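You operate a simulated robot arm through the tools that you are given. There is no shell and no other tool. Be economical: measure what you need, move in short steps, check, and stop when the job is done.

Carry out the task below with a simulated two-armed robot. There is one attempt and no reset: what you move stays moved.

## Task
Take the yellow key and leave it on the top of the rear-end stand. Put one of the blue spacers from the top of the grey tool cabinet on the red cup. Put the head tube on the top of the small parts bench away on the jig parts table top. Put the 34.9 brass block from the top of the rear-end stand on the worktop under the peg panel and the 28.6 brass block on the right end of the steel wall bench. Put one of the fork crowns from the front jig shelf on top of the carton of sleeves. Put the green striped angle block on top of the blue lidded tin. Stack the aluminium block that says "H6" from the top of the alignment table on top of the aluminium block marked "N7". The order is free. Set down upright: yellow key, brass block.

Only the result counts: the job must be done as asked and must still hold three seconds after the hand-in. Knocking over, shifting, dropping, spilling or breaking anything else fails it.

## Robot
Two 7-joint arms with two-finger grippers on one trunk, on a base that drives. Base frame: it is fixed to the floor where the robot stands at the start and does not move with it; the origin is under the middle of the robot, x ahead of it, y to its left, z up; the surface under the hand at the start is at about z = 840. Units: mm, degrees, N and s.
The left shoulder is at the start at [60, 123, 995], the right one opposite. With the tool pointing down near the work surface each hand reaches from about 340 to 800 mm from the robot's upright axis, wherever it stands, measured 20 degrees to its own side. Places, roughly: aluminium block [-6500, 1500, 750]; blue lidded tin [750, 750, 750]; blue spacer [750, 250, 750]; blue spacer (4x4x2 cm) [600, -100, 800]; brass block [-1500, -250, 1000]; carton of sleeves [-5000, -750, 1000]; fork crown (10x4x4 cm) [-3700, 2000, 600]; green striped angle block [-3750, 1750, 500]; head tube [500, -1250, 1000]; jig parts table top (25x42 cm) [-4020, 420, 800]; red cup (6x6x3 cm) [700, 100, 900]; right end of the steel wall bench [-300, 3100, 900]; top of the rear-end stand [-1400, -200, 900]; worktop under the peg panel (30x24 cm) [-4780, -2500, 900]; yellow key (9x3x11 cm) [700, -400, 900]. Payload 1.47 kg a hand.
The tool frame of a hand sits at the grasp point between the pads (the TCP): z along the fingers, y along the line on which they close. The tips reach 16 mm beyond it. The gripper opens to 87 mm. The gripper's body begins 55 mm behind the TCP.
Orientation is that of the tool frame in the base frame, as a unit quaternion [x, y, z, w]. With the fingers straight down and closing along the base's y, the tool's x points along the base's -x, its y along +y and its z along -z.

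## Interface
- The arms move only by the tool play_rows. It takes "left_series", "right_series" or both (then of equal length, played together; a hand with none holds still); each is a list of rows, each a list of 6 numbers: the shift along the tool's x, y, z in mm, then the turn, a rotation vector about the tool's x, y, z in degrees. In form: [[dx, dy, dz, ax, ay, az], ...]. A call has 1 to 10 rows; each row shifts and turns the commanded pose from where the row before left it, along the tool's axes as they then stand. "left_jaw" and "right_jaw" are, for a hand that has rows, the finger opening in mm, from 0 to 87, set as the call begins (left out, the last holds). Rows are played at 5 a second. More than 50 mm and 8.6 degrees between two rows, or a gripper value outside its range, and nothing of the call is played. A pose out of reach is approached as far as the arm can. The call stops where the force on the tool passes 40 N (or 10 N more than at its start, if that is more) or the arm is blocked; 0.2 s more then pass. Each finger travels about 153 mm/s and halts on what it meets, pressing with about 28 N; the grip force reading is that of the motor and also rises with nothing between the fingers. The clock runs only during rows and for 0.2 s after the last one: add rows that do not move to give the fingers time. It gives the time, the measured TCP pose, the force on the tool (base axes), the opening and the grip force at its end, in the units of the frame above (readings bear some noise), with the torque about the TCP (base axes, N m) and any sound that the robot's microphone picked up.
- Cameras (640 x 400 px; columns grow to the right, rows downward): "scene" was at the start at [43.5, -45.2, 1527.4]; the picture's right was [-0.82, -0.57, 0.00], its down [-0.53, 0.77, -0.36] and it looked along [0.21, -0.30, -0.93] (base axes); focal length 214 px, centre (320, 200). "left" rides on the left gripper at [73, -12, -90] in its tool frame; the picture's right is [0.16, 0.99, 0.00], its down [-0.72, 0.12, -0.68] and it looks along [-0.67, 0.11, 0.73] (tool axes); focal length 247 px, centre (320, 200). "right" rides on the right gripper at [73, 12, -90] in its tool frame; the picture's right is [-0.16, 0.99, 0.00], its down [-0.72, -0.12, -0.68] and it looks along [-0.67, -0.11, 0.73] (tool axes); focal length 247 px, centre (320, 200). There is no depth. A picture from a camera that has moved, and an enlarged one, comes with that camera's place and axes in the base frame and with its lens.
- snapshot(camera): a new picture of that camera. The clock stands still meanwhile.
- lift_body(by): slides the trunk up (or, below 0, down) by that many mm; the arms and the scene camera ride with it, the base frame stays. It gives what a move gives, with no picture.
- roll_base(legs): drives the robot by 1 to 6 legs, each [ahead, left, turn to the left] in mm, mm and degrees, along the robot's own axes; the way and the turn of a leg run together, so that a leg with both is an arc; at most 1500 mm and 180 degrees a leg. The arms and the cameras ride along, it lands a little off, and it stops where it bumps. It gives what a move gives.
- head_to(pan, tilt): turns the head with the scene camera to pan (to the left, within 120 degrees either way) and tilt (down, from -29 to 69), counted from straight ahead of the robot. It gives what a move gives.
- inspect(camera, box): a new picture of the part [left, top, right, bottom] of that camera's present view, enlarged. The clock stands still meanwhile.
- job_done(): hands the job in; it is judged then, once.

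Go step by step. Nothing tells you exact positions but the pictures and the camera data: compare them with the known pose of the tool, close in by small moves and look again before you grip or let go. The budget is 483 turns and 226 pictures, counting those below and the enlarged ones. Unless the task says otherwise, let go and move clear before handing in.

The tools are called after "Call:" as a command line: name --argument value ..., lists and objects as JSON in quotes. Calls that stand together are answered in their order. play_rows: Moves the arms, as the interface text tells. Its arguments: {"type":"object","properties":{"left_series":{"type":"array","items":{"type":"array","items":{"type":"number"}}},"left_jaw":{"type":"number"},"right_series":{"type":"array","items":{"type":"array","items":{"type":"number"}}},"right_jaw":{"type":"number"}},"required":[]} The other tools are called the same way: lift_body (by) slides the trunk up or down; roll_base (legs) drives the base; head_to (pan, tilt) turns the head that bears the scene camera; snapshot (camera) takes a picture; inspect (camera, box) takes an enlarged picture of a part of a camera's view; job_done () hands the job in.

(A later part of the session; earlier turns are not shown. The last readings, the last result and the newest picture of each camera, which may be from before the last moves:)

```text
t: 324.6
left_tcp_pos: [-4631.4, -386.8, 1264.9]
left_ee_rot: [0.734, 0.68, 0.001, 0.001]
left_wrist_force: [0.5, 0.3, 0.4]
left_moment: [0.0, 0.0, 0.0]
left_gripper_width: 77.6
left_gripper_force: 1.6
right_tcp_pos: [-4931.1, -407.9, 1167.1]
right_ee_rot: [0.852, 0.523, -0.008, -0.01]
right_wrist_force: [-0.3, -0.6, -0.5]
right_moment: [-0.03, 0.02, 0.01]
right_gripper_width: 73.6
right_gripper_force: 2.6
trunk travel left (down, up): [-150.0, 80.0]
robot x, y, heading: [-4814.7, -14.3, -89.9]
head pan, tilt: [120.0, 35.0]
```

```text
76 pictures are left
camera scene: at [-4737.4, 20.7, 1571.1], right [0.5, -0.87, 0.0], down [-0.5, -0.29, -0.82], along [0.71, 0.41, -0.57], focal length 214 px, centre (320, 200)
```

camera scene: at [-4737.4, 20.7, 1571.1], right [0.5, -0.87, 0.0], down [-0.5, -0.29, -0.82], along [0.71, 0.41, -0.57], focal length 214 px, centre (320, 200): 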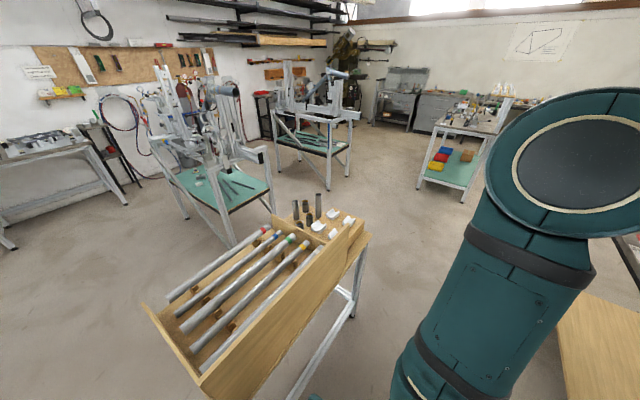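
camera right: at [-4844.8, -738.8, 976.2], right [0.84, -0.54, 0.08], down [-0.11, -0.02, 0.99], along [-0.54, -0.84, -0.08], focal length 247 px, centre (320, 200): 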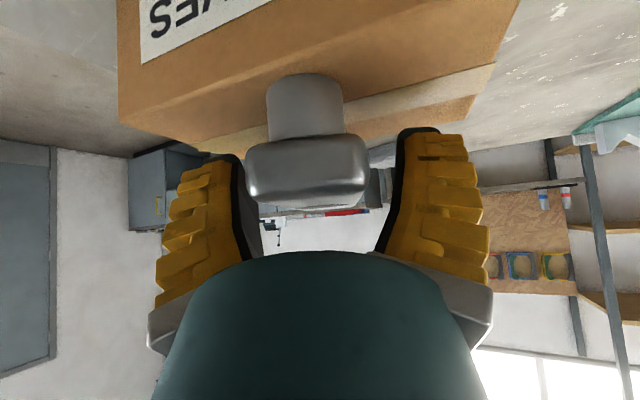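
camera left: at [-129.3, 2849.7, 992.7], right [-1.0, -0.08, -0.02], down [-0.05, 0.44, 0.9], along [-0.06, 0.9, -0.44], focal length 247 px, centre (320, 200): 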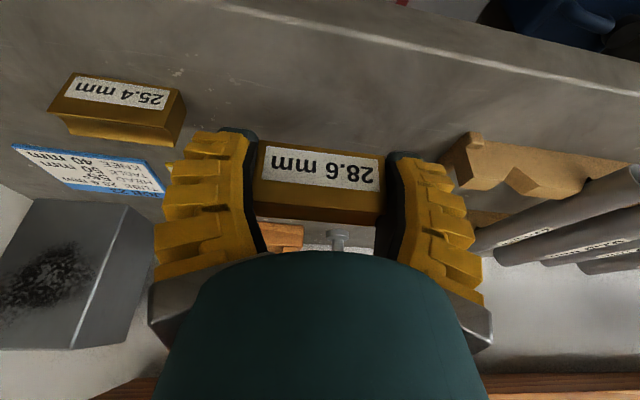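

The jig parts table is right behind (all still in place). Drive around it to face the alignment table.

Call:
roll_base --legs '[[80, -430, 0], [0, 0, -90], [0, -800, 0], [0, -700, 0]]'

Call:
head_to --pan 0 --tilt 35

Call:
snapshot --camera "scene"

```text
t: 346.1
left_tcp_pos: [-5607.7, 1240.5, 1264.8]
left_ee_rot: [0.999, -0.043, 0.0, 0.001]
left_wrist_force: [-0.2, -0.6, 0.3]
left_moment: [-0.01, 0.01, -0.01]
left_gripper_width: 77.7
left_gripper_force: 1.8
right_tcp_pos: [-5627.1, 1541.4, 1168.4]
right_ee_rot: [0.971, -0.237, 0.003, -0.012]
right_wrist_force: [0.7, 0.5, 0.0]
right_moment: [0.0, -0.04, -0.01]
right_gripper_width: 73.5
right_gripper_force: 2.6
trunk travel left (down, up): [-150.0, 80.0]
robot x, y, heading: [-5233.1, 1418.9, 179.2]
head pan, tilt: [120.0, 35.0]
```

```text
t: 348.1
left_tcp_pos: [-5607.7, 1240.5, 1264.7]
left_ee_rot: [0.999, -0.044, -0.001, 0.0]
left_wrist_force: [-0.2, -0.1, 0.4]
left_moment: [0.0, 0.0, 0.0]
left_gripper_width: 77.5
left_gripper_force: 1.8
right_tcp_pos: [-5626.3, 1540.5, 1168.1]
right_ee_rot: [0.971, -0.238, 0.001, -0.012]
right_wrist_force: [0.2, 0.7, 0.4]
right_moment: [-0.01, 0.01, -0.01]
right_gripper_width: 73.6
right_gripper_force: 2.7
trunk travel left (down, up): [-150.0, 80.0]
robot x, y, heading: [-5233.1, 1420.3, 179.3]
head pan, tilt: [0.0, 35.0]
```

```text
75 pictures are left
camera scene: at [-5329.8, 1422.3, 1571.1], right [0.01, 1.0, 0.0], down [0.57, -0.01, -0.82], along [-0.82, 0.01, -0.57], focal length 214 px, centre (320, 200)
```

scene: 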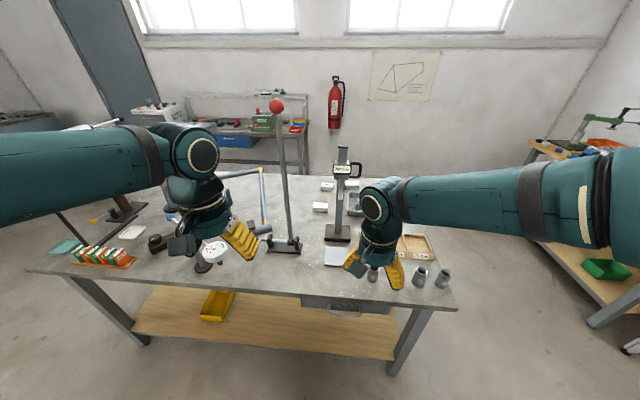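

Call:
inspect --camera "scene" --box '[240, 160, 450, 300]'

```text
2.86 times, centred on (345, 230) of scene
camera zoom: at [-5329.8, 1422.3, 1571.1], right [0.01, 1.0, 0.0], down [0.57, -0.01, -0.82], along [-0.82, 0.01, -0.57], focal length 613 px, centre (249, 114)
```

zoom: 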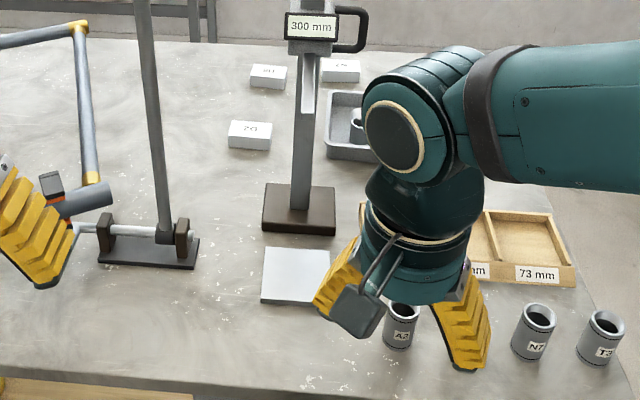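

Call:
inspect --camera "scene" --box '[310, 175, 366, 215]'

Call:
snapshot --camera "right"

```text
10.00 times, centred on (338, 195) of scene
camera zoom: at [-5329.8, 1422.3, 1571.1], right [0.01, 1.0, 0.0], down [0.57, -0.01, -0.82], along [-0.82, 0.01, -0.57], focal length 2145 px, centre (140, 250)
```

zoom: 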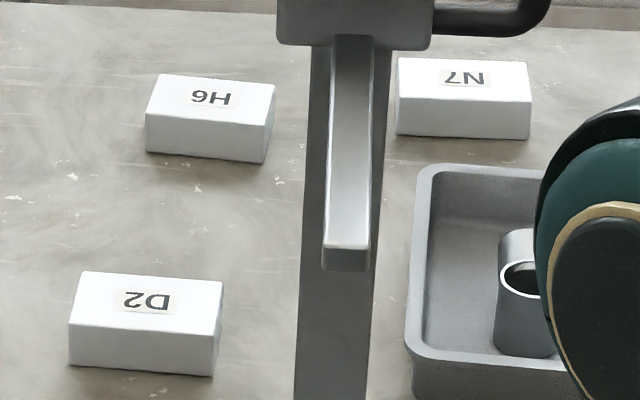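

```text
72 pictures are left
camera right: at [-5566.1, 1495.1, 1256.5], right [-0.6, -0.8, -0.02], down [-0.59, 0.42, 0.68], along [-0.54, 0.42, -0.73], focal length 247 px, centre (320, 200)
```

right: 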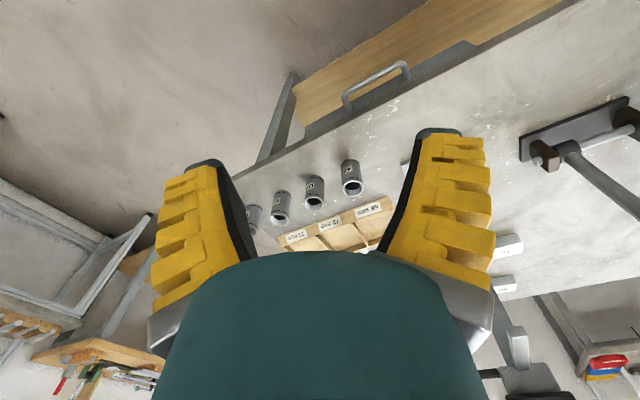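

H6, N7 and D2 are rectangular blocks near the far edge of the table (H6 ≈[-6488,1482], N7 ≈[-6505,1642]). I'll drive around to the far side and face +x.

Call:
roll_base --legs '[[0, -1050, 0], [1500, 0, 0], [450, 0, 0]]'

Call:
head_to --pan 45 --tilt 25

Call:
snapshot --camera "scene"

```text
t: 366.8
left_tcp_pos: [-7513.9, 2291.1, 1263.4]
left_ee_rot: [0.999, -0.039, 0.001, 0.001]
left_wrist_force: [-0.3, 0.6, 0.6]
left_moment: [0.02, -0.01, 0.02]
left_gripper_width: 77.4
left_gripper_force: 1.4
right_tcp_pos: [-7535.7, 2589.9, 1168.2]
right_ee_rot: [0.972, -0.233, 0.001, -0.011]
right_wrist_force: [-0.9, 0.5, -0.4]
right_moment: [0.02, 0.03, -0.01]
right_gripper_width: 73.5
right_gripper_force: 3.0
trunk travel left (down, up): [-150.0, 80.0]
robot x, y, heading: [-7139.4, 2473.6, 179.8]
head pan, tilt: [0.0, 35.0]
```

```text
t: 367.9
left_tcp_pos: [-7513.1, 2291.1, 1266.3]
left_ee_rot: [0.999, -0.04, 0.0, 0.001]
left_wrist_force: [-0.3, -0.2, 0.4]
left_moment: [-0.03, -0.02, 0.01]
left_gripper_width: 77.7
left_gripper_force: 1.6
right_tcp_pos: [-7533.9, 2589.9, 1167.9]
right_ee_rot: [0.972, -0.233, 0.002, -0.012]
right_wrist_force: [0.9, 0.8, -0.2]
right_moment: [0.0, 0.0, 0.0]
right_gripper_width: 73.5
right_gripper_force: 2.0
trunk travel left (down, up): [-150.0, 80.0]
robot x, y, heading: [-7140.9, 2473.4, 179.9]
head pan, tilt: [45.0, 25.0]
```

```text
71 pictures are left
camera scene: at [-7214.0, 2409.1, 1586.8], right [-0.7, 0.71, 0.0], down [0.3, 0.3, -0.91], along [-0.64, -0.64, -0.42], focal length 214 px, centre (320, 200)
```

scene: 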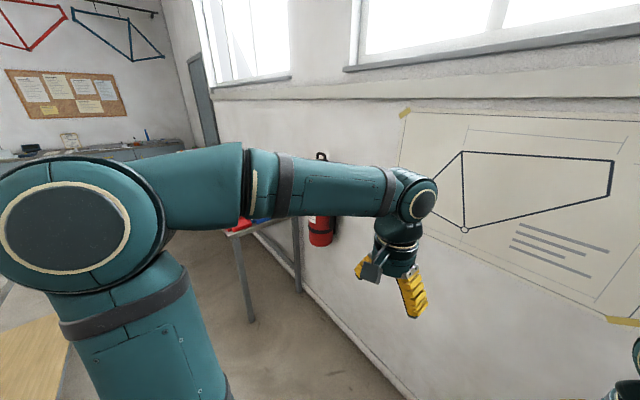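

Call:
roll_base --legs '[[0, 0, 90], [0, 0, 90], [0, -910, 0]]'

Call:
head_to --pan 0 --tilt 45

Call:
snapshot --camera "scene"

```text
t: 383.9
left_tcp_pos: [-6766.1, 1748.2, 1265.2]
left_ee_rot: [0.037, 0.999, 0.002, -0.001]
left_wrist_force: [-0.3, 0.0, -0.3]
left_moment: [0.01, -0.01, 0.02]
left_gripper_width: 77.7
left_gripper_force: 2.0
right_tcp_pos: [-6743.5, 1448.3, 1168.4]
right_ee_rot: [0.231, 0.973, -0.012, -0.002]
right_wrist_force: [0.0, 0.1, -0.8]
right_moment: [-0.03, 0.0, -0.04]
right_gripper_width: 73.6
right_gripper_force: 2.8
trunk travel left (down, up): [-150.0, 80.0]
robot x, y, heading: [-7140.8, 1564.0, -0.1]
head pan, tilt: [45.0, 25.0]
```

```text
t: 385.0
left_tcp_pos: [-6767.0, 1749.0, 1265.6]
left_ee_rot: [0.036, 0.999, 0.001, 0.0]
left_wrist_force: [0.1, -0.4, -0.1]
left_moment: [0.04, 0.01, 0.01]
left_gripper_width: 77.4
left_gripper_force: 2.6
right_tcp_pos: [-6742.7, 1449.0, 1167.5]
right_ee_rot: [0.231, 0.973, -0.013, -0.002]
right_wrist_force: [1.5, 0.1, -0.1]
right_moment: [0.0, -0.01, -0.04]
right_gripper_width: 73.4
right_gripper_force: 2.5
trunk travel left (down, up): [-150.0, 80.0]
robot x, y, heading: [-7138.3, 1562.9, 0.0]
head pan, tilt: [0.0, 45.0]
```

```text
70 pictures are left
camera scene: at [-7045.4, 1564.3, 1556.3], right [0.0, -1.0, 0.0], down [-0.71, 0.0, -0.71], along [0.71, 0.0, -0.71], focal length 214 px, centre (320, 200)
```

scene: 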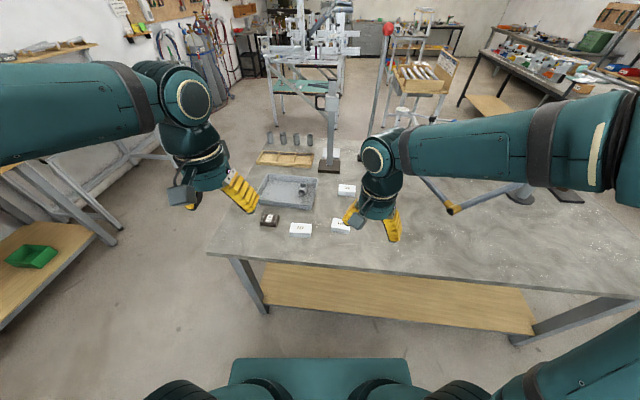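

Now H6 ≈[-6507,1480] and N7 ≈[-6527,1643] are in easy reach. Yaw the right hand to close along x and move above H6.

Call:
play_rows --right_series '[[0, 0, 0, 0, 0, 7.9], [0, 0, 0, 0, 0, 7.9], [0, 0, 0, 0, 0, 7.9], [0, 0, 0, 0, 0, 7.9], [0, 0, 0, 0, 0, 7.9], [0, 0, 0, 0, 0, 7.9], [0, 0, 0, 0, 0, 7.9], [0, 0, 0, 0, 0, 8], [0, 0, 0, 0, 1.4, 0]]' --right_jaw 70

Call:
play_rows --right_series '[[6, 46, 0, 0, 0, 0], [6, 46, 0, 0, 0, 0], [6, 46, 0, 0, 0, 0], [6, 46, 0, 0, 0, 0], [6, 46, 0, 0, 0, 0], [0, 6, 45, 0, 0, 0], [0, 0, 45, 0, 0, 0], [0, 0, 45, 0, 0, 0], [0, 0, 45, 0, 0, 0], [0, 0, 0, 0, 0, 0]]' --right_jaw 70

Call:
snapshot --camera "right"

Call:
inspect --camera "scene" --box '[270, 180, 390, 260]'

```text
t: 387.0
left_tcp_pos: [-6768.7, 1747.3, 1264.4]
left_ee_rot: [0.036, 0.999, 0.001, 0.0]
left_wrist_force: [-0.4, -0.3, 0.5]
left_moment: [0.02, 0.0, -0.01]
left_gripper_width: 77.4
left_gripper_force: 2.0
right_tcp_pos: [-6743.9, 1448.4, 1167.1]
right_ee_rot: [0.708, 0.706, -0.002, -0.004]
right_wrist_force: [0.1, -0.1, -0.1]
right_moment: [0.01, -0.01, 0.03]
right_gripper_width: 73.7
right_gripper_force: 2.1
trunk travel left (down, up): [-150.0, 80.0]
robot x, y, heading: [-7136.9, 1561.7, -0.0]
head pan, tilt: [0.0, 45.0]
```

```text
t: 389.2
left_tcp_pos: [-6767.6, 1747.1, 1266.1]
left_ee_rot: [0.037, 0.999, 0.001, 0.0]
left_wrist_force: [0.1, 0.3, 0.0]
left_moment: [-0.01, 0.0, 0.0]
left_gripper_width: 77.5
left_gripper_force: 1.6
right_tcp_pos: [-6510.5, 1477.8, 984.5]
right_ee_rot: [0.708, 0.707, -0.002, -0.003]
right_wrist_force: [-0.2, -1.0, 0.3]
right_moment: [-0.01, -0.01, -0.01]
right_gripper_width: 73.6
right_gripper_force: 2.2
trunk travel left (down, up): [-150.0, 80.0]
robot x, y, heading: [-7141.6, 1562.2, 0.1]
head pan, tilt: [0.0, 45.0]
```

```text
69 pictures are left
camera right: at [-6497.2, 1551.4, 1074.5], right [0.99, -0.16, -0.01], down [-0.11, -0.73, 0.68], along [-0.11, -0.67, -0.73], focal length 247 px, centre (320, 200)
```

right: 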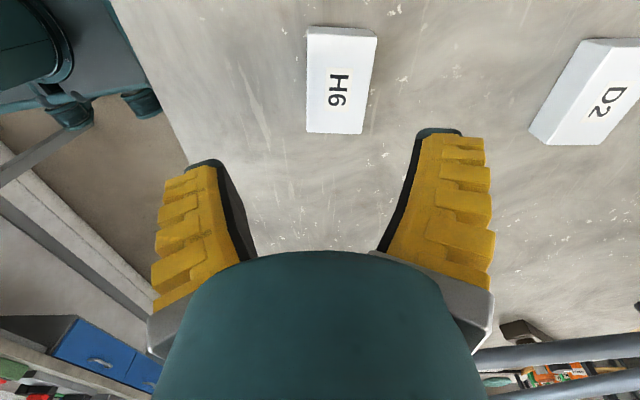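

```text
5.00 times, centred on (330, 220) of scene
camera zoom: at [-7046.0, 1564.1, 1556.4], right [0.0, -1.0, 0.0], down [-0.71, 0.0, -0.71], along [0.71, 0.0, -0.71], focal length 1072 px, centre (270, 100)
```

zoom: 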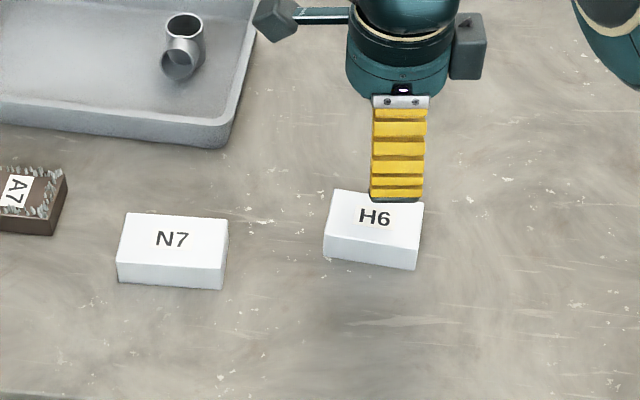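

Call:
play_rows --right_series '[[0, 0, 0, 0, 0, 8], [2.5, 15.8, 0, 0, 0, 1], [0, 0, 45, 0, 0, 0], [0, 0, 45, 0, 0, 0], [0, 0, 0, 0, 0, 0]]' --right_jaw 55

Call:
snapshot --camera "right"

```text
t: 390.4
left_tcp_pos: [-6767.7, 1747.2, 1265.0]
left_ee_rot: [0.036, 0.999, 0.001, 0.001]
left_wrist_force: [-0.4, -0.4, -0.3]
left_moment: [-0.04, -0.02, -0.03]
left_gripper_width: 77.6
left_gripper_force: 1.3
right_tcp_pos: [-6493.7, 1480.3, 893.6]
right_ee_rot: [0.76, 0.65, -0.001, -0.003]
right_wrist_force: [-0.2, -0.3, 0.5]
right_moment: [0.0, 0.01, -0.01]
right_gripper_width: 59.9
right_gripper_force: 3.8
trunk travel left (down, up): [-150.0, 80.0]
robot x, y, heading: [-7138.0, 1564.2, 0.1]
head pan, tilt: [0.0, 45.0]
```

```text
67 pictures are left
camera right: at [-6468.0, 1550.2, 982.4], right [0.95, -0.31, -0.01], down [-0.22, -0.7, 0.68], along [-0.22, -0.65, -0.73], focal length 247 px, centre (320, 200)
```

right: 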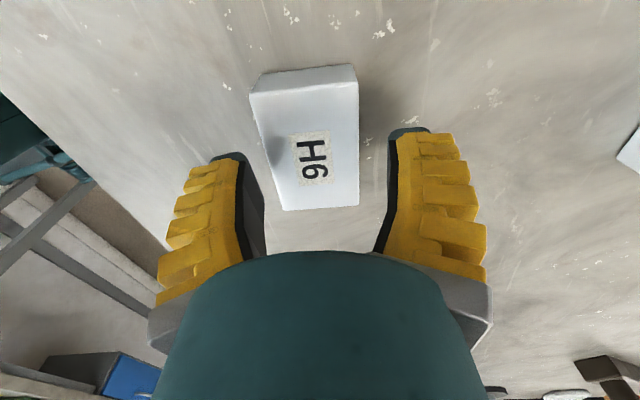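

Call:
play_rows --right_series '[[-6.5, -2.5, 0, 0, 0, 3], [0, 0, 25, 0, 0, 0], [0, 0, 15, 0, 0, 0], [0, 0, 0, 0, 0, 0]]' --right_jaw 55

Call:
snapshot --camera "right"

Call:
inspect --camera "scene" --box '[270, 180, 390, 260]'

```text
t: 391.4
left_tcp_pos: [-6766.4, 1748.7, 1265.7]
left_ee_rot: [0.037, 0.999, 0.001, 0.0]
left_wrist_force: [-0.2, 1.9, 0.3]
left_moment: [0.0, 0.01, 0.01]
left_gripper_width: 77.4
left_gripper_force: 1.9
right_tcp_pos: [-6497.9, 1473.0, 854.8]
right_ee_rot: [0.777, 0.629, -0.003, -0.004]
right_wrist_force: [0.7, 0.9, -0.1]
right_moment: [0.05, 0.01, 0.01]
right_gripper_width: 59.8
right_gripper_force: 3.3
trunk travel left (down, up): [-150.0, 80.0]
robot x, y, heading: [-7140.3, 1559.2, 0.3]
head pan, tilt: [0.0, 45.0]
```

```text
66 pictures are left
camera right: at [-6468.5, 1541.9, 944.4], right [0.93, -0.36, -0.01], down [-0.26, -0.68, 0.68], along [-0.25, -0.63, -0.73], focal length 247 px, centre (320, 200)
```

right: 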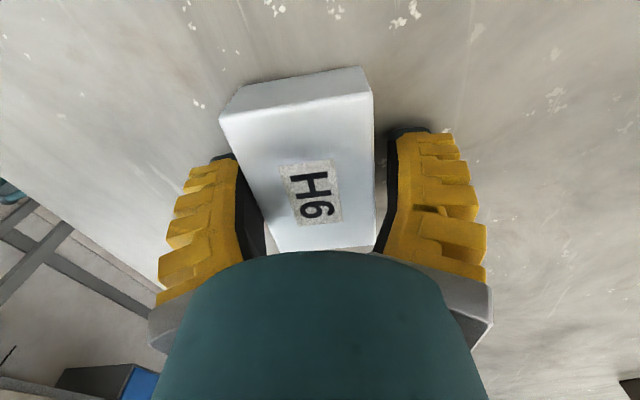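

```text
5.00 times, centred on (330, 220) of scene
camera zoom: at [-7045.3, 1564.3, 1556.3], right [0.0, -1.0, 0.0], down [-0.71, 0.0, -0.71], along [0.71, 0.0, -0.71], focal length 1072 px, centre (270, 100)
```

zoom: 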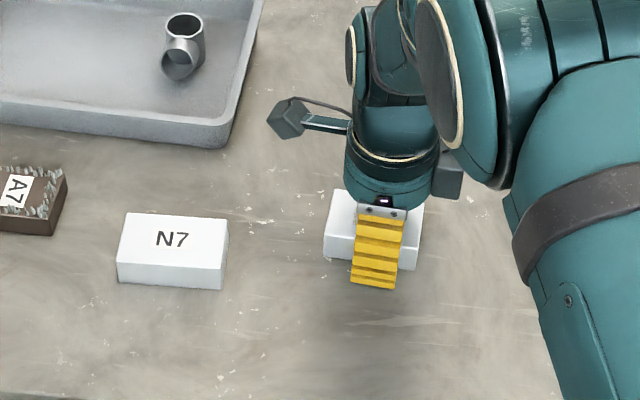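

Call:
play_rows --right_series '[[0, -1, 8, 0, 0, 1.5], [0, 0, 3, 0, 0, 0], [0, 0, 0, 0, 0, 0]]' --right_jaw 55

Call:
play_rows --right_series '[[0, 0, 0, 0, 0, 0], [0, 0, 0, 0, 0, 0], [0, 0, 0, 0, 0, 0]]' --right_jaw 0

Call:
play_rows --right_series '[[0, 0, -5, 0, 0, 0], [0, 0, -20, 0, 0, 0], [0, 0, -40, 0, 0, 0], [0, 0, -20, 0, 0, 0], [0, 0, 0, 0, 0, 0]]' --right_jaw 0

Call:
snapshot --camera "right"

```text
t: 391.9
left_tcp_pos: [-6766.2, 1747.3, 1265.0]
left_ee_rot: [0.037, 0.999, 0.001, 0.0]
left_wrist_force: [0.7, -0.8, -0.2]
left_moment: [0.0, 0.06, -0.03]
left_gripper_width: 77.6
left_gripper_force: 1.8
right_tcp_pos: [-6495.2, 1472.3, 852.6]
right_ee_rot: [0.784, 0.62, 0.002, 0.0]
right_wrist_force: [-3.8, -2.3, 16.2]
right_moment: [0.07, 0.63, 0.21]
right_gripper_width: 64.9
right_gripper_force: 7.0
trunk travel left (down, up): [-150.0, 80.0]
robot x, y, heading: [-7139.5, 1561.3, 0.2]
head pan, tilt: [0.0, 45.0]
stopped in row 2 (right hand): the force on the tool passed its limit at 45 N (the readings are from after the stop); the commanded pose is now the measured one
```

```text
t: 392.7
left_tcp_pos: [-6771.3, 1748.1, 1267.1]
left_ee_rot: [0.037, 0.999, 0.001, 0.001]
left_wrist_force: [0.0, -0.9, -0.6]
left_moment: [0.0, 0.03, -0.01]
left_gripper_width: 77.6
left_gripper_force: 2.0
right_tcp_pos: [-6498.8, 1473.2, 854.1]
right_ee_rot: [0.785, 0.62, 0.002, 0.0]
right_wrist_force: [-19.4, 1.2, 34.1]
right_moment: [0.16, 1.16, 0.05]
right_gripper_width: 49.4
right_gripper_force: 28.1
trunk travel left (down, up): [-150.0, 80.0]
robot x, y, heading: [-7139.4, 1562.7, 0.4]
head pan, tilt: [0.0, 45.0]
```

```text
t: 393.9
left_tcp_pos: [-6766.7, 1748.7, 1265.2]
left_ee_rot: [0.037, 0.999, 0.001, 0.0]
left_wrist_force: [0.4, -0.8, -0.4]
left_moment: [0.01, -0.01, 0.01]
left_gripper_width: 77.7
left_gripper_force: 1.4
right_tcp_pos: [-6494.5, 1474.0, 936.4]
right_ee_rot: [0.784, 0.62, 0.0, -0.001]
right_wrist_force: [-0.9, 0.9, -2.7]
right_moment: [-0.02, -0.01, -0.02]
right_gripper_width: 49.2
right_gripper_force: 28.3
trunk travel left (down, up): [-150.0, 80.0]
robot x, y, heading: [-7140.9, 1563.6, -0.2]
head pan, tilt: [0.0, 45.0]
```

```text
64 pictures are left
camera right: at [-6465.0, 1542.4, 1025.5], right [0.92, -0.38, 0.0], down [-0.28, -0.68, 0.68], along [-0.26, -0.63, -0.73], focal length 247 px, centre (320, 200)
```

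right: 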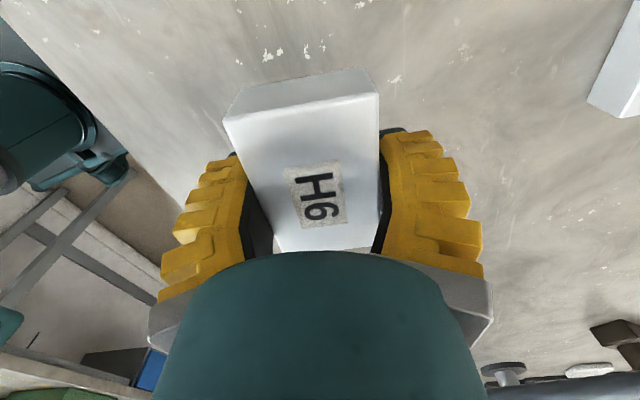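

H6 is held (50 mm wide). Lift, align yaw with N7 and carry it above N7.

Call:
play_rows --right_series '[[0, 0, -30, 0, 0, -7.5], [40, -9, 0, 0, 0, 0], [40, -9, 0, 0, 0, 0], [40, -9, 0, 0, 0, 0], [37, -9, 0, 0, 0, 0], [0, 0, 25, 0, 0, 0], [0, 0, 0, 0, 0, 0]]' --right_jaw 0

Call:
inspect --camera "scene" --box '[250, 180, 370, 260]'

Call:
snapshot --camera "right"

```text
t: 395.5
left_tcp_pos: [-6766.5, 1748.4, 1264.9]
left_ee_rot: [0.037, 0.999, 0.001, 0.0]
left_wrist_force: [0.5, -0.3, 0.0]
left_moment: [-0.03, -0.05, -0.01]
left_gripper_width: 77.3
left_gripper_force: 2.0
right_tcp_pos: [-6515.3, 1632.8, 939.8]
right_ee_rot: [0.741, 0.671, 0.0, 0.0]
right_wrist_force: [0.1, 0.3, -2.1]
right_moment: [0.0, -0.02, 0.01]
right_gripper_width: 49.2
right_gripper_force: 27.6
trunk travel left (down, up): [-150.0, 80.0]
robot x, y, heading: [-7139.6, 1563.8, 0.2]
head pan, tilt: [0.0, 45.0]
```

```text
5.00 times, centred on (310, 220) of scene
camera zoom: at [-7045.8, 1564.5, 1556.3], right [0.0, -1.0, 0.0], down [-0.71, 0.0, -0.71], along [0.71, 0.0, -0.71], focal length 1072 px, centre (370, 100)
```

zoom: 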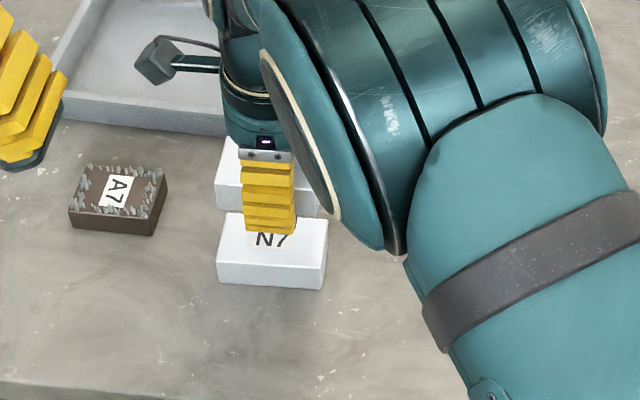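

```text
62 pictures are left
camera right: at [-6494.5, 1705.0, 1029.7], right [0.97, -0.26, 0.0], down [-0.19, -0.71, 0.68], along [-0.17, -0.66, -0.73], focal length 247 px, centre (320, 200)
```

right: 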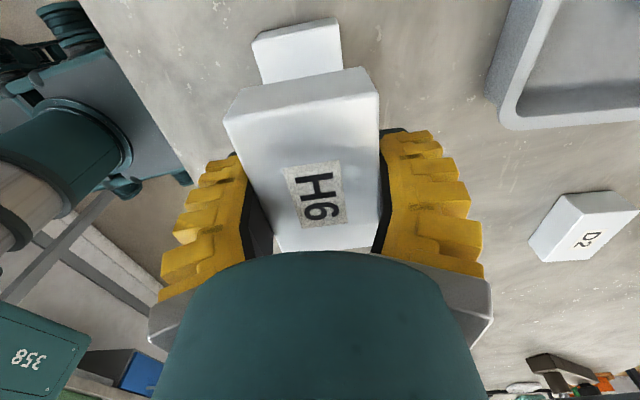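

Call:
play_rows --right_series '[[0, -3.5, 20, 0, 0, 0], [0, 0, 20, 0, 0, 0], [0, 0, 0, 0, 0, 0]]' --right_jaw 0

Call:
snapshot --camera "right"

Call:
play_rows --right_series '[[0, 0, 3, 0, 0, 0], [0, 0, 0, 0, 0, 0]]' --right_jaw 0

Call:
play_rows --right_series '[[0, 0, 3, 0, 0, 0], [0, 0, 0, 0, 0, 0]]' --right_jaw 0

```text
t: 396.3
left_tcp_pos: [-6767.0, 1748.3, 1265.0]
left_ee_rot: [0.037, 0.999, 0.002, 0.0]
left_wrist_force: [-0.6, 0.5, -0.4]
left_moment: [0.01, 0.04, -0.01]
left_gripper_width: 77.7
left_gripper_force: 1.5
right_tcp_pos: [-6517.9, 1633.5, 899.8]
right_ee_rot: [0.742, 0.67, 0.0, 0.0]
right_wrist_force: [-0.3, -0.1, -2.4]
right_moment: [-0.01, 0.02, -0.02]
right_gripper_width: 49.4
right_gripper_force: 28.1
trunk travel left (down, up): [-150.0, 80.0]
robot x, y, heading: [-7134.5, 1559.5, 0.0]
head pan, tilt: [0.0, 45.0]
```

```text
61 pictures are left
camera right: at [-6497.9, 1705.2, 989.5], right [0.97, -0.26, 0.0], down [-0.19, -0.71, 0.68], along [-0.17, -0.66, -0.73], focal length 247 px, centre (320, 200)
```

right: 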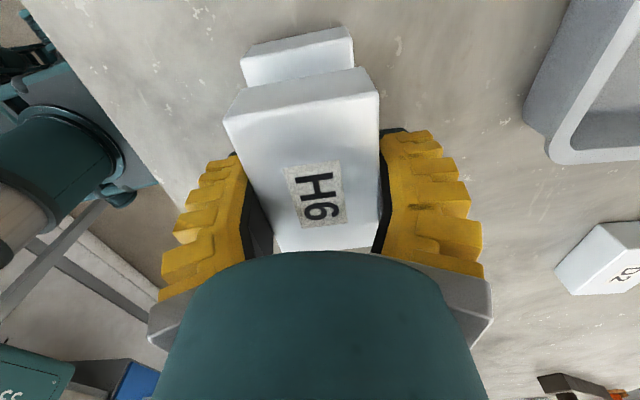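

```text
t: 396.9
left_tcp_pos: [-6766.1, 1748.5, 1264.6]
left_ee_rot: [0.037, 0.999, 0.001, 0.0]
left_wrist_force: [0.7, 0.2, 0.0]
left_moment: [0.01, 0.03, 0.01]
left_gripper_width: 77.5
left_gripper_force: 1.8
right_tcp_pos: [-6517.7, 1633.0, 896.9]
right_ee_rot: [0.742, 0.671, 0.001, 0.0]
right_wrist_force: [0.2, 0.3, -3.1]
right_moment: [-0.02, 0.05, 0.02]
right_gripper_width: 49.2
right_gripper_force: 28.3
trunk travel left (down, up): [-150.0, 80.0]
robot x, y, heading: [-7136.9, 1561.5, 0.3]
head pan, tilt: [0.0, 45.0]
```

```text
t: 397.5
left_tcp_pos: [-6766.9, 1747.3, 1264.1]
left_ee_rot: [0.036, 0.999, 0.001, 0.0]
left_wrist_force: [0.2, 0.8, 0.8]
left_moment: [0.03, -0.01, 0.03]
left_gripper_width: 77.7
left_gripper_force: 1.3
right_tcp_pos: [-6518.2, 1633.0, 895.9]
right_ee_rot: [0.742, 0.671, 0.0, -0.001]
right_wrist_force: [-0.3, 0.3, -2.7]
right_moment: [0.0, 0.0, -0.04]
right_gripper_width: 49.3
right_gripper_force: 28.0
trunk travel left (down, up): [-150.0, 80.0]
robot x, y, heading: [-7138.0, 1563.8, 0.0]
head pan, tilt: [0.0, 45.0]
```

Call:
play_rows --right_series '[[5, 0, 2, 0, 0, 0], [0, 0, 2, 0, 0, 0], [0, 0, 0, 0, 0, 0]]' --right_jaw 0

Call:
play_rows --right_series '[[0, 0, 2, 0, 0, 0], [0, 0, 0, 0, 0, 0]]' --right_jaw 0

Call:
play_rows --right_series '[[0, 0, 2, 0, 0, 0], [0, 0, 0, 0, 0, 0]]' --right_jaw 0

Call:
play_rows --right_series '[[0, 0, 2, 0, 0, 0], [0, 0, 0, 0, 0, 0]]' --right_jaw 0

```text
t: 398.3
left_tcp_pos: [-6767.2, 1747.9, 1265.1]
left_ee_rot: [0.036, 0.999, 0.001, -0.001]
left_wrist_force: [-0.8, 0.5, -0.4]
left_moment: [-0.02, -0.02, -0.04]
left_gripper_width: 77.8
left_gripper_force: 2.0
right_tcp_pos: [-6517.0, 1637.3, 891.2]
right_ee_rot: [0.742, 0.67, 0.0, -0.001]
right_wrist_force: [-0.2, -0.4, -3.6]
right_moment: [0.0, 0.01, 0.02]
right_gripper_width: 49.3
right_gripper_force: 27.5
trunk travel left (down, up): [-150.0, 80.0]
robot x, y, heading: [-7139.7, 1560.6, -0.1]
head pan, tilt: [0.0, 45.0]
```

```text
t: 398.9
left_tcp_pos: [-6767.4, 1747.6, 1264.7]
left_ee_rot: [0.037, 0.999, 0.0, 0.001]
left_wrist_force: [0.7, 0.0, -0.3]
left_moment: [0.01, 0.02, 0.03]
left_gripper_width: 77.7
left_gripper_force: 2.4
right_tcp_pos: [-6517.9, 1638.4, 890.7]
right_ee_rot: [0.742, 0.67, 0.001, 0.0]
right_wrist_force: [0.2, 0.7, -2.2]
right_moment: [-0.02, 0.02, 0.0]
right_gripper_width: 49.5
right_gripper_force: 27.7
trunk travel left (down, up): [-150.0, 80.0]
robot x, y, heading: [-7137.8, 1561.9, 0.1]
head pan, tilt: [0.0, 45.0]
```

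```text
t: 399.5
left_tcp_pos: [-6766.9, 1747.0, 1265.4]
left_ee_rot: [0.036, 0.999, 0.001, 0.0]
left_wrist_force: [0.4, 0.4, -0.3]
left_moment: [0.02, -0.02, 0.02]
left_gripper_width: 77.5
left_gripper_force: 2.3
right_tcp_pos: [-6517.3, 1638.4, 888.0]
right_ee_rot: [0.742, 0.67, 0.0, -0.001]
right_wrist_force: [0.0, -0.3, -2.7]
right_moment: [0.01, 0.01, -0.01]
right_gripper_width: 49.2
right_gripper_force: 28.5
trunk travel left (down, up): [-150.0, 80.0]
robot x, y, heading: [-7141.5, 1564.0, 0.1]
head pan, tilt: [0.0, 45.0]
```

```text
t: 400.1
left_tcp_pos: [-6767.2, 1748.2, 1264.4]
left_ee_rot: [0.037, 0.999, 0.001, 0.001]
left_wrist_force: [-0.1, 0.2, 0.1]
left_moment: [-0.01, -0.03, -0.02]
left_gripper_width: 77.8
left_gripper_force: 1.8
right_tcp_pos: [-6518.9, 1638.8, 887.1]
right_ee_rot: [0.742, 0.671, 0.0, -0.001]
right_wrist_force: [0.5, -0.5, -3.3]
right_moment: [0.01, 0.0, 0.02]
right_gripper_width: 49.3
right_gripper_force: 28.2
trunk travel left (down, up): [-150.0, 80.0]
robot x, y, heading: [-7138.1, 1561.5, 0.3]
head pan, tilt: [0.0, 45.0]
```

Call:
play_rows --right_series '[[0, 0, 2, 0, 0, 0], [0, 0, 0, 0, 0, 0]]' --right_jaw 0

Call:
play_rows --right_series '[[0, 0, 2, 0, 0, 0], [0, 0, 0, 0, 0, 0]]' --right_jaw 0

Call:
play_rows --right_series '[[0, 0, 2, 0, 0, 0], [0, 0, 0, 0, 0, 0]]' --right_jaw 0

Call:
inspect --camera "scene" --box '[250, 180, 370, 260]'

```text
t: 400.7
left_tcp_pos: [-6766.7, 1747.2, 1265.7]
left_ee_rot: [0.036, 0.999, 0.001, -0.001]
left_wrist_force: [-0.9, 0.4, -0.2]
left_moment: [-0.02, -0.01, -0.03]
left_gripper_width: 77.7
left_gripper_force: 1.6
right_tcp_pos: [-6518.9, 1638.5, 885.0]
right_ee_rot: [0.742, 0.671, 0.001, 0.0]
right_wrist_force: [0.2, -0.4, 1.7]
right_moment: [0.22, -0.1, 0.0]
right_gripper_width: 49.2
right_gripper_force: 27.6
trunk travel left (down, up): [-150.0, 80.0]
robot x, y, heading: [-7138.4, 1563.6, 0.1]
head pan, tilt: [0.0, 45.0]
```

```text
t: 401.3
left_tcp_pos: [-6768.5, 1748.7, 1265.8]
left_ee_rot: [0.036, 0.999, 0.001, 0.001]
left_wrist_force: [-0.6, -0.6, 0.7]
left_moment: [0.01, 0.02, -0.02]
left_gripper_width: 77.3
left_gripper_force: 1.7
right_tcp_pos: [-6518.0, 1638.9, 883.3]
right_ee_rot: [0.742, 0.67, 0.002, -0.001]
right_wrist_force: [-2.4, -0.4, 14.6]
right_moment: [0.19, -0.39, 0.03]
right_gripper_width: 49.5
right_gripper_force: 28.1
trunk travel left (down, up): [-150.0, 80.0]
robot x, y, heading: [-7137.2, 1561.0, 0.1]
head pan, tilt: [0.0, 45.0]
```

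```text
t: 401.9
left_tcp_pos: [-6769.6, 1747.6, 1266.2]
left_ee_rot: [0.037, 0.999, 0.001, 0.001]
left_wrist_force: [-0.1, 0.3, 0.6]
left_moment: [0.0, 0.0, -0.02]
left_gripper_width: 77.6
left_gripper_force: 2.0
right_tcp_pos: [-6518.0, 1639.3, 882.2]
right_ee_rot: [0.742, 0.67, 0.002, 0.001]
right_wrist_force: [0.7, 0.2, 24.4]
right_moment: [-0.02, 0.11, 0.0]
right_gripper_width: 49.9
right_gripper_force: 27.8
trunk travel left (down, up): [-150.0, 80.0]
robot x, y, heading: [-7141.5, 1563.8, 0.1]
head pan, tilt: [0.0, 45.0]
```

```text
5.00 times, centred on (310, 220) of scene
camera zoom: at [-7047.5, 1563.9, 1556.5], right [0.0, -1.0, 0.0], down [-0.71, 0.0, -0.71], along [0.71, 0.0, -0.71], focal length 1072 px, centre (370, 100)
```

zoom: 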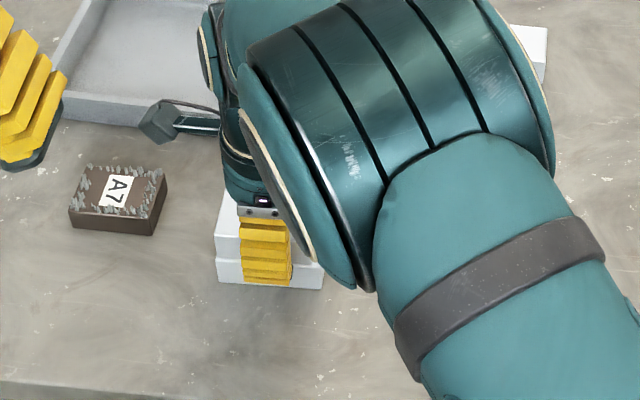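

Seated on N7. Ease and release, then rise and verify.

Call:
play_rows --right_series '[[0, 0, -2, 0, 0, 0], [0, 0, 0, 0, 0, 0]]' --right_jaw 0

Call:
play_rows --right_series '[[0, 0, 0, 0, 0, 0], [0, 0, 0, 0, 0, 0], [0, 0, 0, 0, 0, 0], [0, 0, -20, 0, 0, 0], [0, 0, -40, 0, 0, 0], [0, 0, -45, 0, 0, 0], [0, 0, -45, 0, 0, 0], [0, 0, -45, 0, 0, 0]]' --right_jaw 75

Call:
snapshot --camera "right"

```text
t: 402.5
left_tcp_pos: [-6767.7, 1747.8, 1265.4]
left_ee_rot: [0.037, 0.999, 0.001, 0.0]
left_wrist_force: [0.4, 0.2, -0.3]
left_moment: [0.02, -0.02, 0.01]
left_gripper_width: 77.7
left_gripper_force: 1.6
right_tcp_pos: [-6518.2, 1638.4, 881.4]
right_ee_rot: [0.742, 0.67, 0.001, 0.0]
right_wrist_force: [2.1, 1.6, 14.8]
right_moment: [0.35, -0.2, -0.04]
right_gripper_width: 49.9
right_gripper_force: 27.9
trunk travel left (down, up): [-150.0, 80.0]
robot x, y, heading: [-7138.2, 1565.8, 0.2]
head pan, tilt: [0.0, 45.0]
```

```text
t: 404.3
left_tcp_pos: [-6767.3, 1748.0, 1264.9]
left_ee_rot: [0.037, 0.999, 0.0, 0.0]
left_wrist_force: [0.4, 0.6, -0.3]
left_moment: [0.01, 0.02, 0.01]
left_gripper_width: 77.3
left_gripper_force: 1.9
right_tcp_pos: [-6519.3, 1636.8, 1075.2]
right_ee_rot: [0.742, 0.671, 0.001, 0.0]
right_wrist_force: [-0.6, 0.4, -0.2]
right_moment: [0.03, -0.01, -0.02]
right_gripper_width: 77.6
right_gripper_force: 1.9
trunk travel left (down, up): [-150.0, 80.0]
robot x, y, heading: [-7139.4, 1562.3, -0.0]
head pan, tilt: [0.0, 45.0]
```

```text
59 pictures are left
camera right: at [-6499.0, 1709.1, 1165.0], right [0.97, -0.26, 0.0], down [-0.19, -0.71, 0.68], along [-0.17, -0.66, -0.73], focal length 247 px, centre (320, 200)
```

right: 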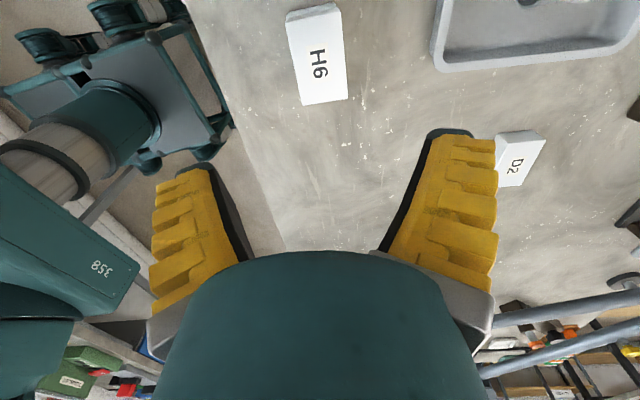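

H6 sits squarely on N7. Next, the green-striped block: retract and drive around to the −x side of the front jig.

Call:
play_rows --right_series '[[-10, -40, -20, 0, 0, 0], [-20, -40, -20, 0, 0, 0], [-40, -20, 0, 0, 0, 0], [-40, -20, -10, 0, 0, 0], [-40, -20, -10, 0, 0, 0]]' --right_jaw 75

Call:
roll_base --legs '[[0, 910, 0], [1500, 0, 0], [400, 0, 0], [0, -620, 0], [350, 0, 0]]'

Call:
head_to --pan 0 --tilt 35

Call:
snapshot --camera "scene"

```text
t: 405.5
left_tcp_pos: [-6768.3, 1747.9, 1266.9]
left_ee_rot: [0.038, 0.999, 0.002, 0.0]
left_wrist_force: [-0.1, -0.8, -0.2]
left_moment: [0.01, 0.01, 0.0]
left_gripper_width: 77.6
left_gripper_force: 1.7
right_tcp_pos: [-6672.0, 1501.5, 1137.1]
right_ee_rot: [0.742, 0.671, 0.0, -0.001]
right_wrist_force: [0.3, -0.2, -0.5]
right_moment: [0.05, 0.03, -0.01]
right_gripper_width: 77.5
right_gripper_force: 1.9
trunk travel left (down, up): [-150.0, 80.0]
robot x, y, heading: [-7136.2, 1562.3, 0.1]
head pan, tilt: [0.0, 45.0]
```

```text
t: 430.5
left_tcp_pos: [-4492.6, 2145.4, 1264.1]
left_ee_rot: [0.009, 1.0, 0.001, 0.0]
left_wrist_force: [0.3, 0.1, 0.0]
left_moment: [0.03, 0.01, -0.01]
left_gripper_width: 77.8
left_gripper_force: 1.6
right_tcp_pos: [-4384.5, 1903.6, 1137.0]
right_ee_rot: [0.723, 0.69, 0.0, 0.0]
right_wrist_force: [0.1, 0.6, 0.0]
right_moment: [0.02, 0.0, 0.01]
right_gripper_width: 77.7
right_gripper_force: 1.5
trunk travel left (down, up): [-150.0, 80.0]
robot x, y, heading: [-4852.0, 1940.5, 3.2]
head pan, tilt: [0.0, 45.0]
```

```text
t: 431.2
left_tcp_pos: [-4494.4, 2143.8, 1265.2]
left_ee_rot: [0.009, 1.0, 0.001, 0.0]
left_wrist_force: [0.8, 0.6, 0.1]
left_moment: [-0.01, -0.02, -0.03]
left_gripper_width: 77.1
left_gripper_force: 1.5
right_tcp_pos: [-4384.8, 1904.9, 1135.5]
right_ee_rot: [0.724, 0.69, 0.0, -0.001]
right_wrist_force: [0.2, -0.5, -0.2]
right_moment: [-0.01, 0.04, 0.0]
right_gripper_width: 77.7
right_gripper_force: 1.5
trunk travel left (down, up): [-150.0, 80.0]
robot x, y, heading: [-4851.2, 1942.2, 3.1]
head pan, tilt: [0.0, 35.0]
```

```text
58 pictures are left
camera scene: at [-4755.5, 1946.5, 1571.1], right [0.06, -1.0, 0.0], down [-0.57, -0.03, -0.82], along [0.82, 0.05, -0.57], focal length 214 px, centre (320, 200)
```

scene: 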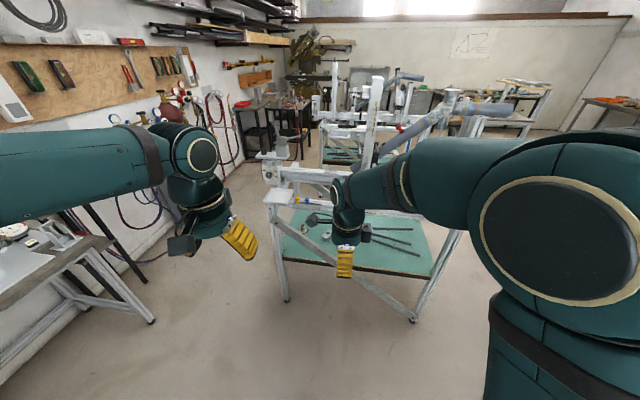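

Call:
inspect --camera "scene" --box '[250, 160, 470, 320]'

```text
2.50 times, centred on (360, 240) of scene
camera zoom: at [-4755.5, 1946.5, 1571.1], right [0.06, -1.0, 0.0], down [-0.57, -0.03, -0.82], along [0.82, 0.05, -0.57], focal length 536 px, centre (220, 100)
```

zoom: 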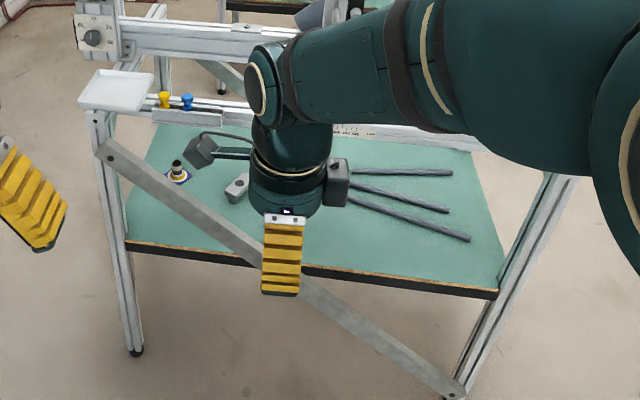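

The block is ~110 mm inside this side, and the brace is below shelf level there. I'll use the left hand with a 43° tilt, as with the crown. Position the base.

Call:
roll_base --legs '[[0, 0, -3.1], [400, -182, 0]]'

Call:
lift_body --by -100

Call:
play_rows --left_series '[[0, 0, 0, 0, -8.6, 0], [0, 0, 0, 0, -8.6, 0], [0, 0, 0, 0, -8.6, 0], [0, 0, 0, 0, -8.6, 0], [0, 0, 0, 0, -8.6, 0]]' --left_jaw 75

Call:
head_to --pan 5 --tilt 45

Call:
snapshot --camera "scene"

```text
t: 434.3
left_tcp_pos: [-4076.6, 1946.1, 1264.7]
left_ee_rot: [0.037, 0.999, 0.001, 0.0]
left_wrist_force: [0.6, 0.4, -0.5]
left_moment: [-0.01, 0.01, -0.01]
left_gripper_width: 77.7
left_gripper_force: 2.0
right_tcp_pos: [-3980.9, 1700.2, 1136.0]
right_ee_rot: [0.742, 0.671, 0.002, -0.001]
right_wrist_force: [1.1, -1.0, -1.1]
right_moment: [-0.01, -0.02, -0.03]
right_gripper_width: 77.6
right_gripper_force: 1.3
trunk travel left (down, up): [-150.0, 80.0]
robot x, y, heading: [-4449.3, 1762.6, 0.0]
head pan, tilt: [0.0, 35.0]
```

```text
t: 435.7
left_tcp_pos: [-4079.2, 1945.6, 1166.3]
left_ee_rot: [0.036, 0.999, 0.001, 0.001]
left_wrist_force: [0.7, 0.4, -0.1]
left_moment: [-0.02, -0.01, 0.0]
left_gripper_width: 77.7
left_gripper_force: 1.3
right_tcp_pos: [-3981.3, 1700.2, 1035.6]
right_ee_rot: [0.742, 0.67, 0.001, -0.001]
right_wrist_force: [-0.2, 0.7, 0.8]
right_moment: [0.02, 0.0, 0.03]
right_gripper_width: 77.7
right_gripper_force: 2.2
trunk travel left (down, up): [-50.0, 180.0]
robot x, y, heading: [-4450.2, 1761.9, 0.3]
head pan, tilt: [0.0, 35.0]
```

```text
t: 436.9
left_tcp_pos: [-4077.5, 1944.7, 1164.5]
left_ee_rot: [0.035, 0.929, -0.013, 0.367]
left_wrist_force: [1.0, -0.3, -0.5]
left_moment: [0.01, 0.0, 0.02]
left_gripper_width: 77.5
left_gripper_force: 2.1
right_tcp_pos: [-3983.1, 1700.2, 1036.1]
right_ee_rot: [0.742, 0.671, 0.001, -0.001]
right_wrist_force: [-0.4, -0.1, 0.5]
right_moment: [-0.02, -0.03, -0.02]
right_gripper_width: 77.5
right_gripper_force: 2.1
trunk travel left (down, up): [-50.0, 180.0]
robot x, y, heading: [-4450.9, 1762.9, -0.1]
head pan, tilt: [0.0, 35.0]
```

```text
t: 437.6
left_tcp_pos: [-4078.5, 1946.4, 1165.3]
left_ee_rot: [0.034, 0.93, -0.013, 0.366]
left_wrist_force: [-0.5, 0.6, -0.5]
left_moment: [-0.01, -0.04, 0.0]
left_gripper_width: 77.7
left_gripper_force: 2.0
right_tcp_pos: [-3982.1, 1701.0, 1037.1]
right_ee_rot: [0.741, 0.671, 0.001, 0.0]
right_wrist_force: [0.0, 0.2, 0.4]
right_moment: [0.02, 0.02, -0.04]
right_gripper_width: 77.8
right_gripper_force: 1.6
trunk travel left (down, up): [-50.0, 180.0]
robot x, y, heading: [-4448.9, 1761.0, 0.1]
head pan, tilt: [5.0, 45.0]
```

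```text
56 pictures are left
camera scene: at [-4356.5, 1769.1, 1456.3], right [0.09, -1.0, 0.0], down [-0.7, -0.06, -0.71], along [0.7, 0.06, -0.71], focal length 214 px, centre (320, 200)
```

scene: 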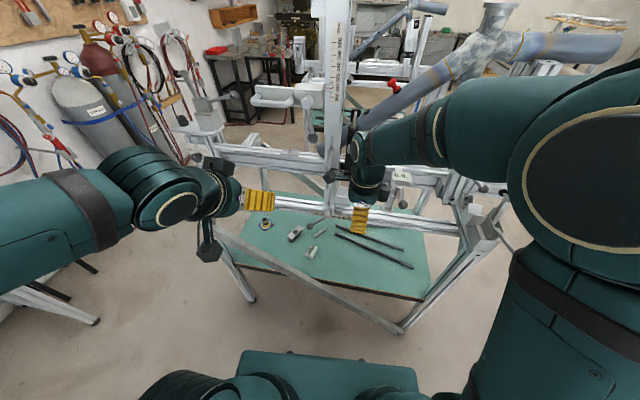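

Call:
inspect --camera "scene" --box '[260, 205, 360, 275]'

```text
5.71 times, centred on (310, 240) of scene
camera zoom: at [-4356.5, 1769.1, 1456.3], right [0.09, -1.0, 0.0], down [-0.7, -0.06, -0.71], along [0.7, 0.06, -0.71], focal length 1226 px, centre (377, -29)
```

zoom: 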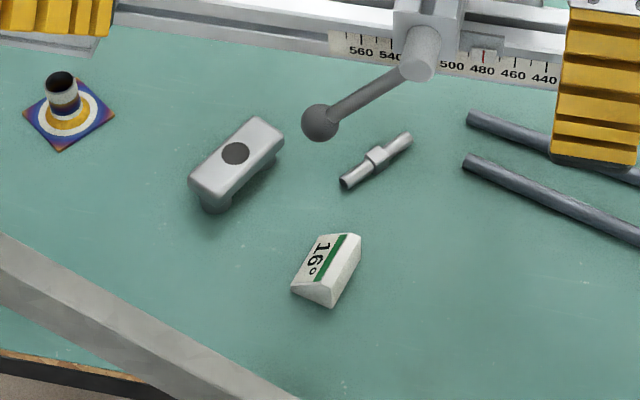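

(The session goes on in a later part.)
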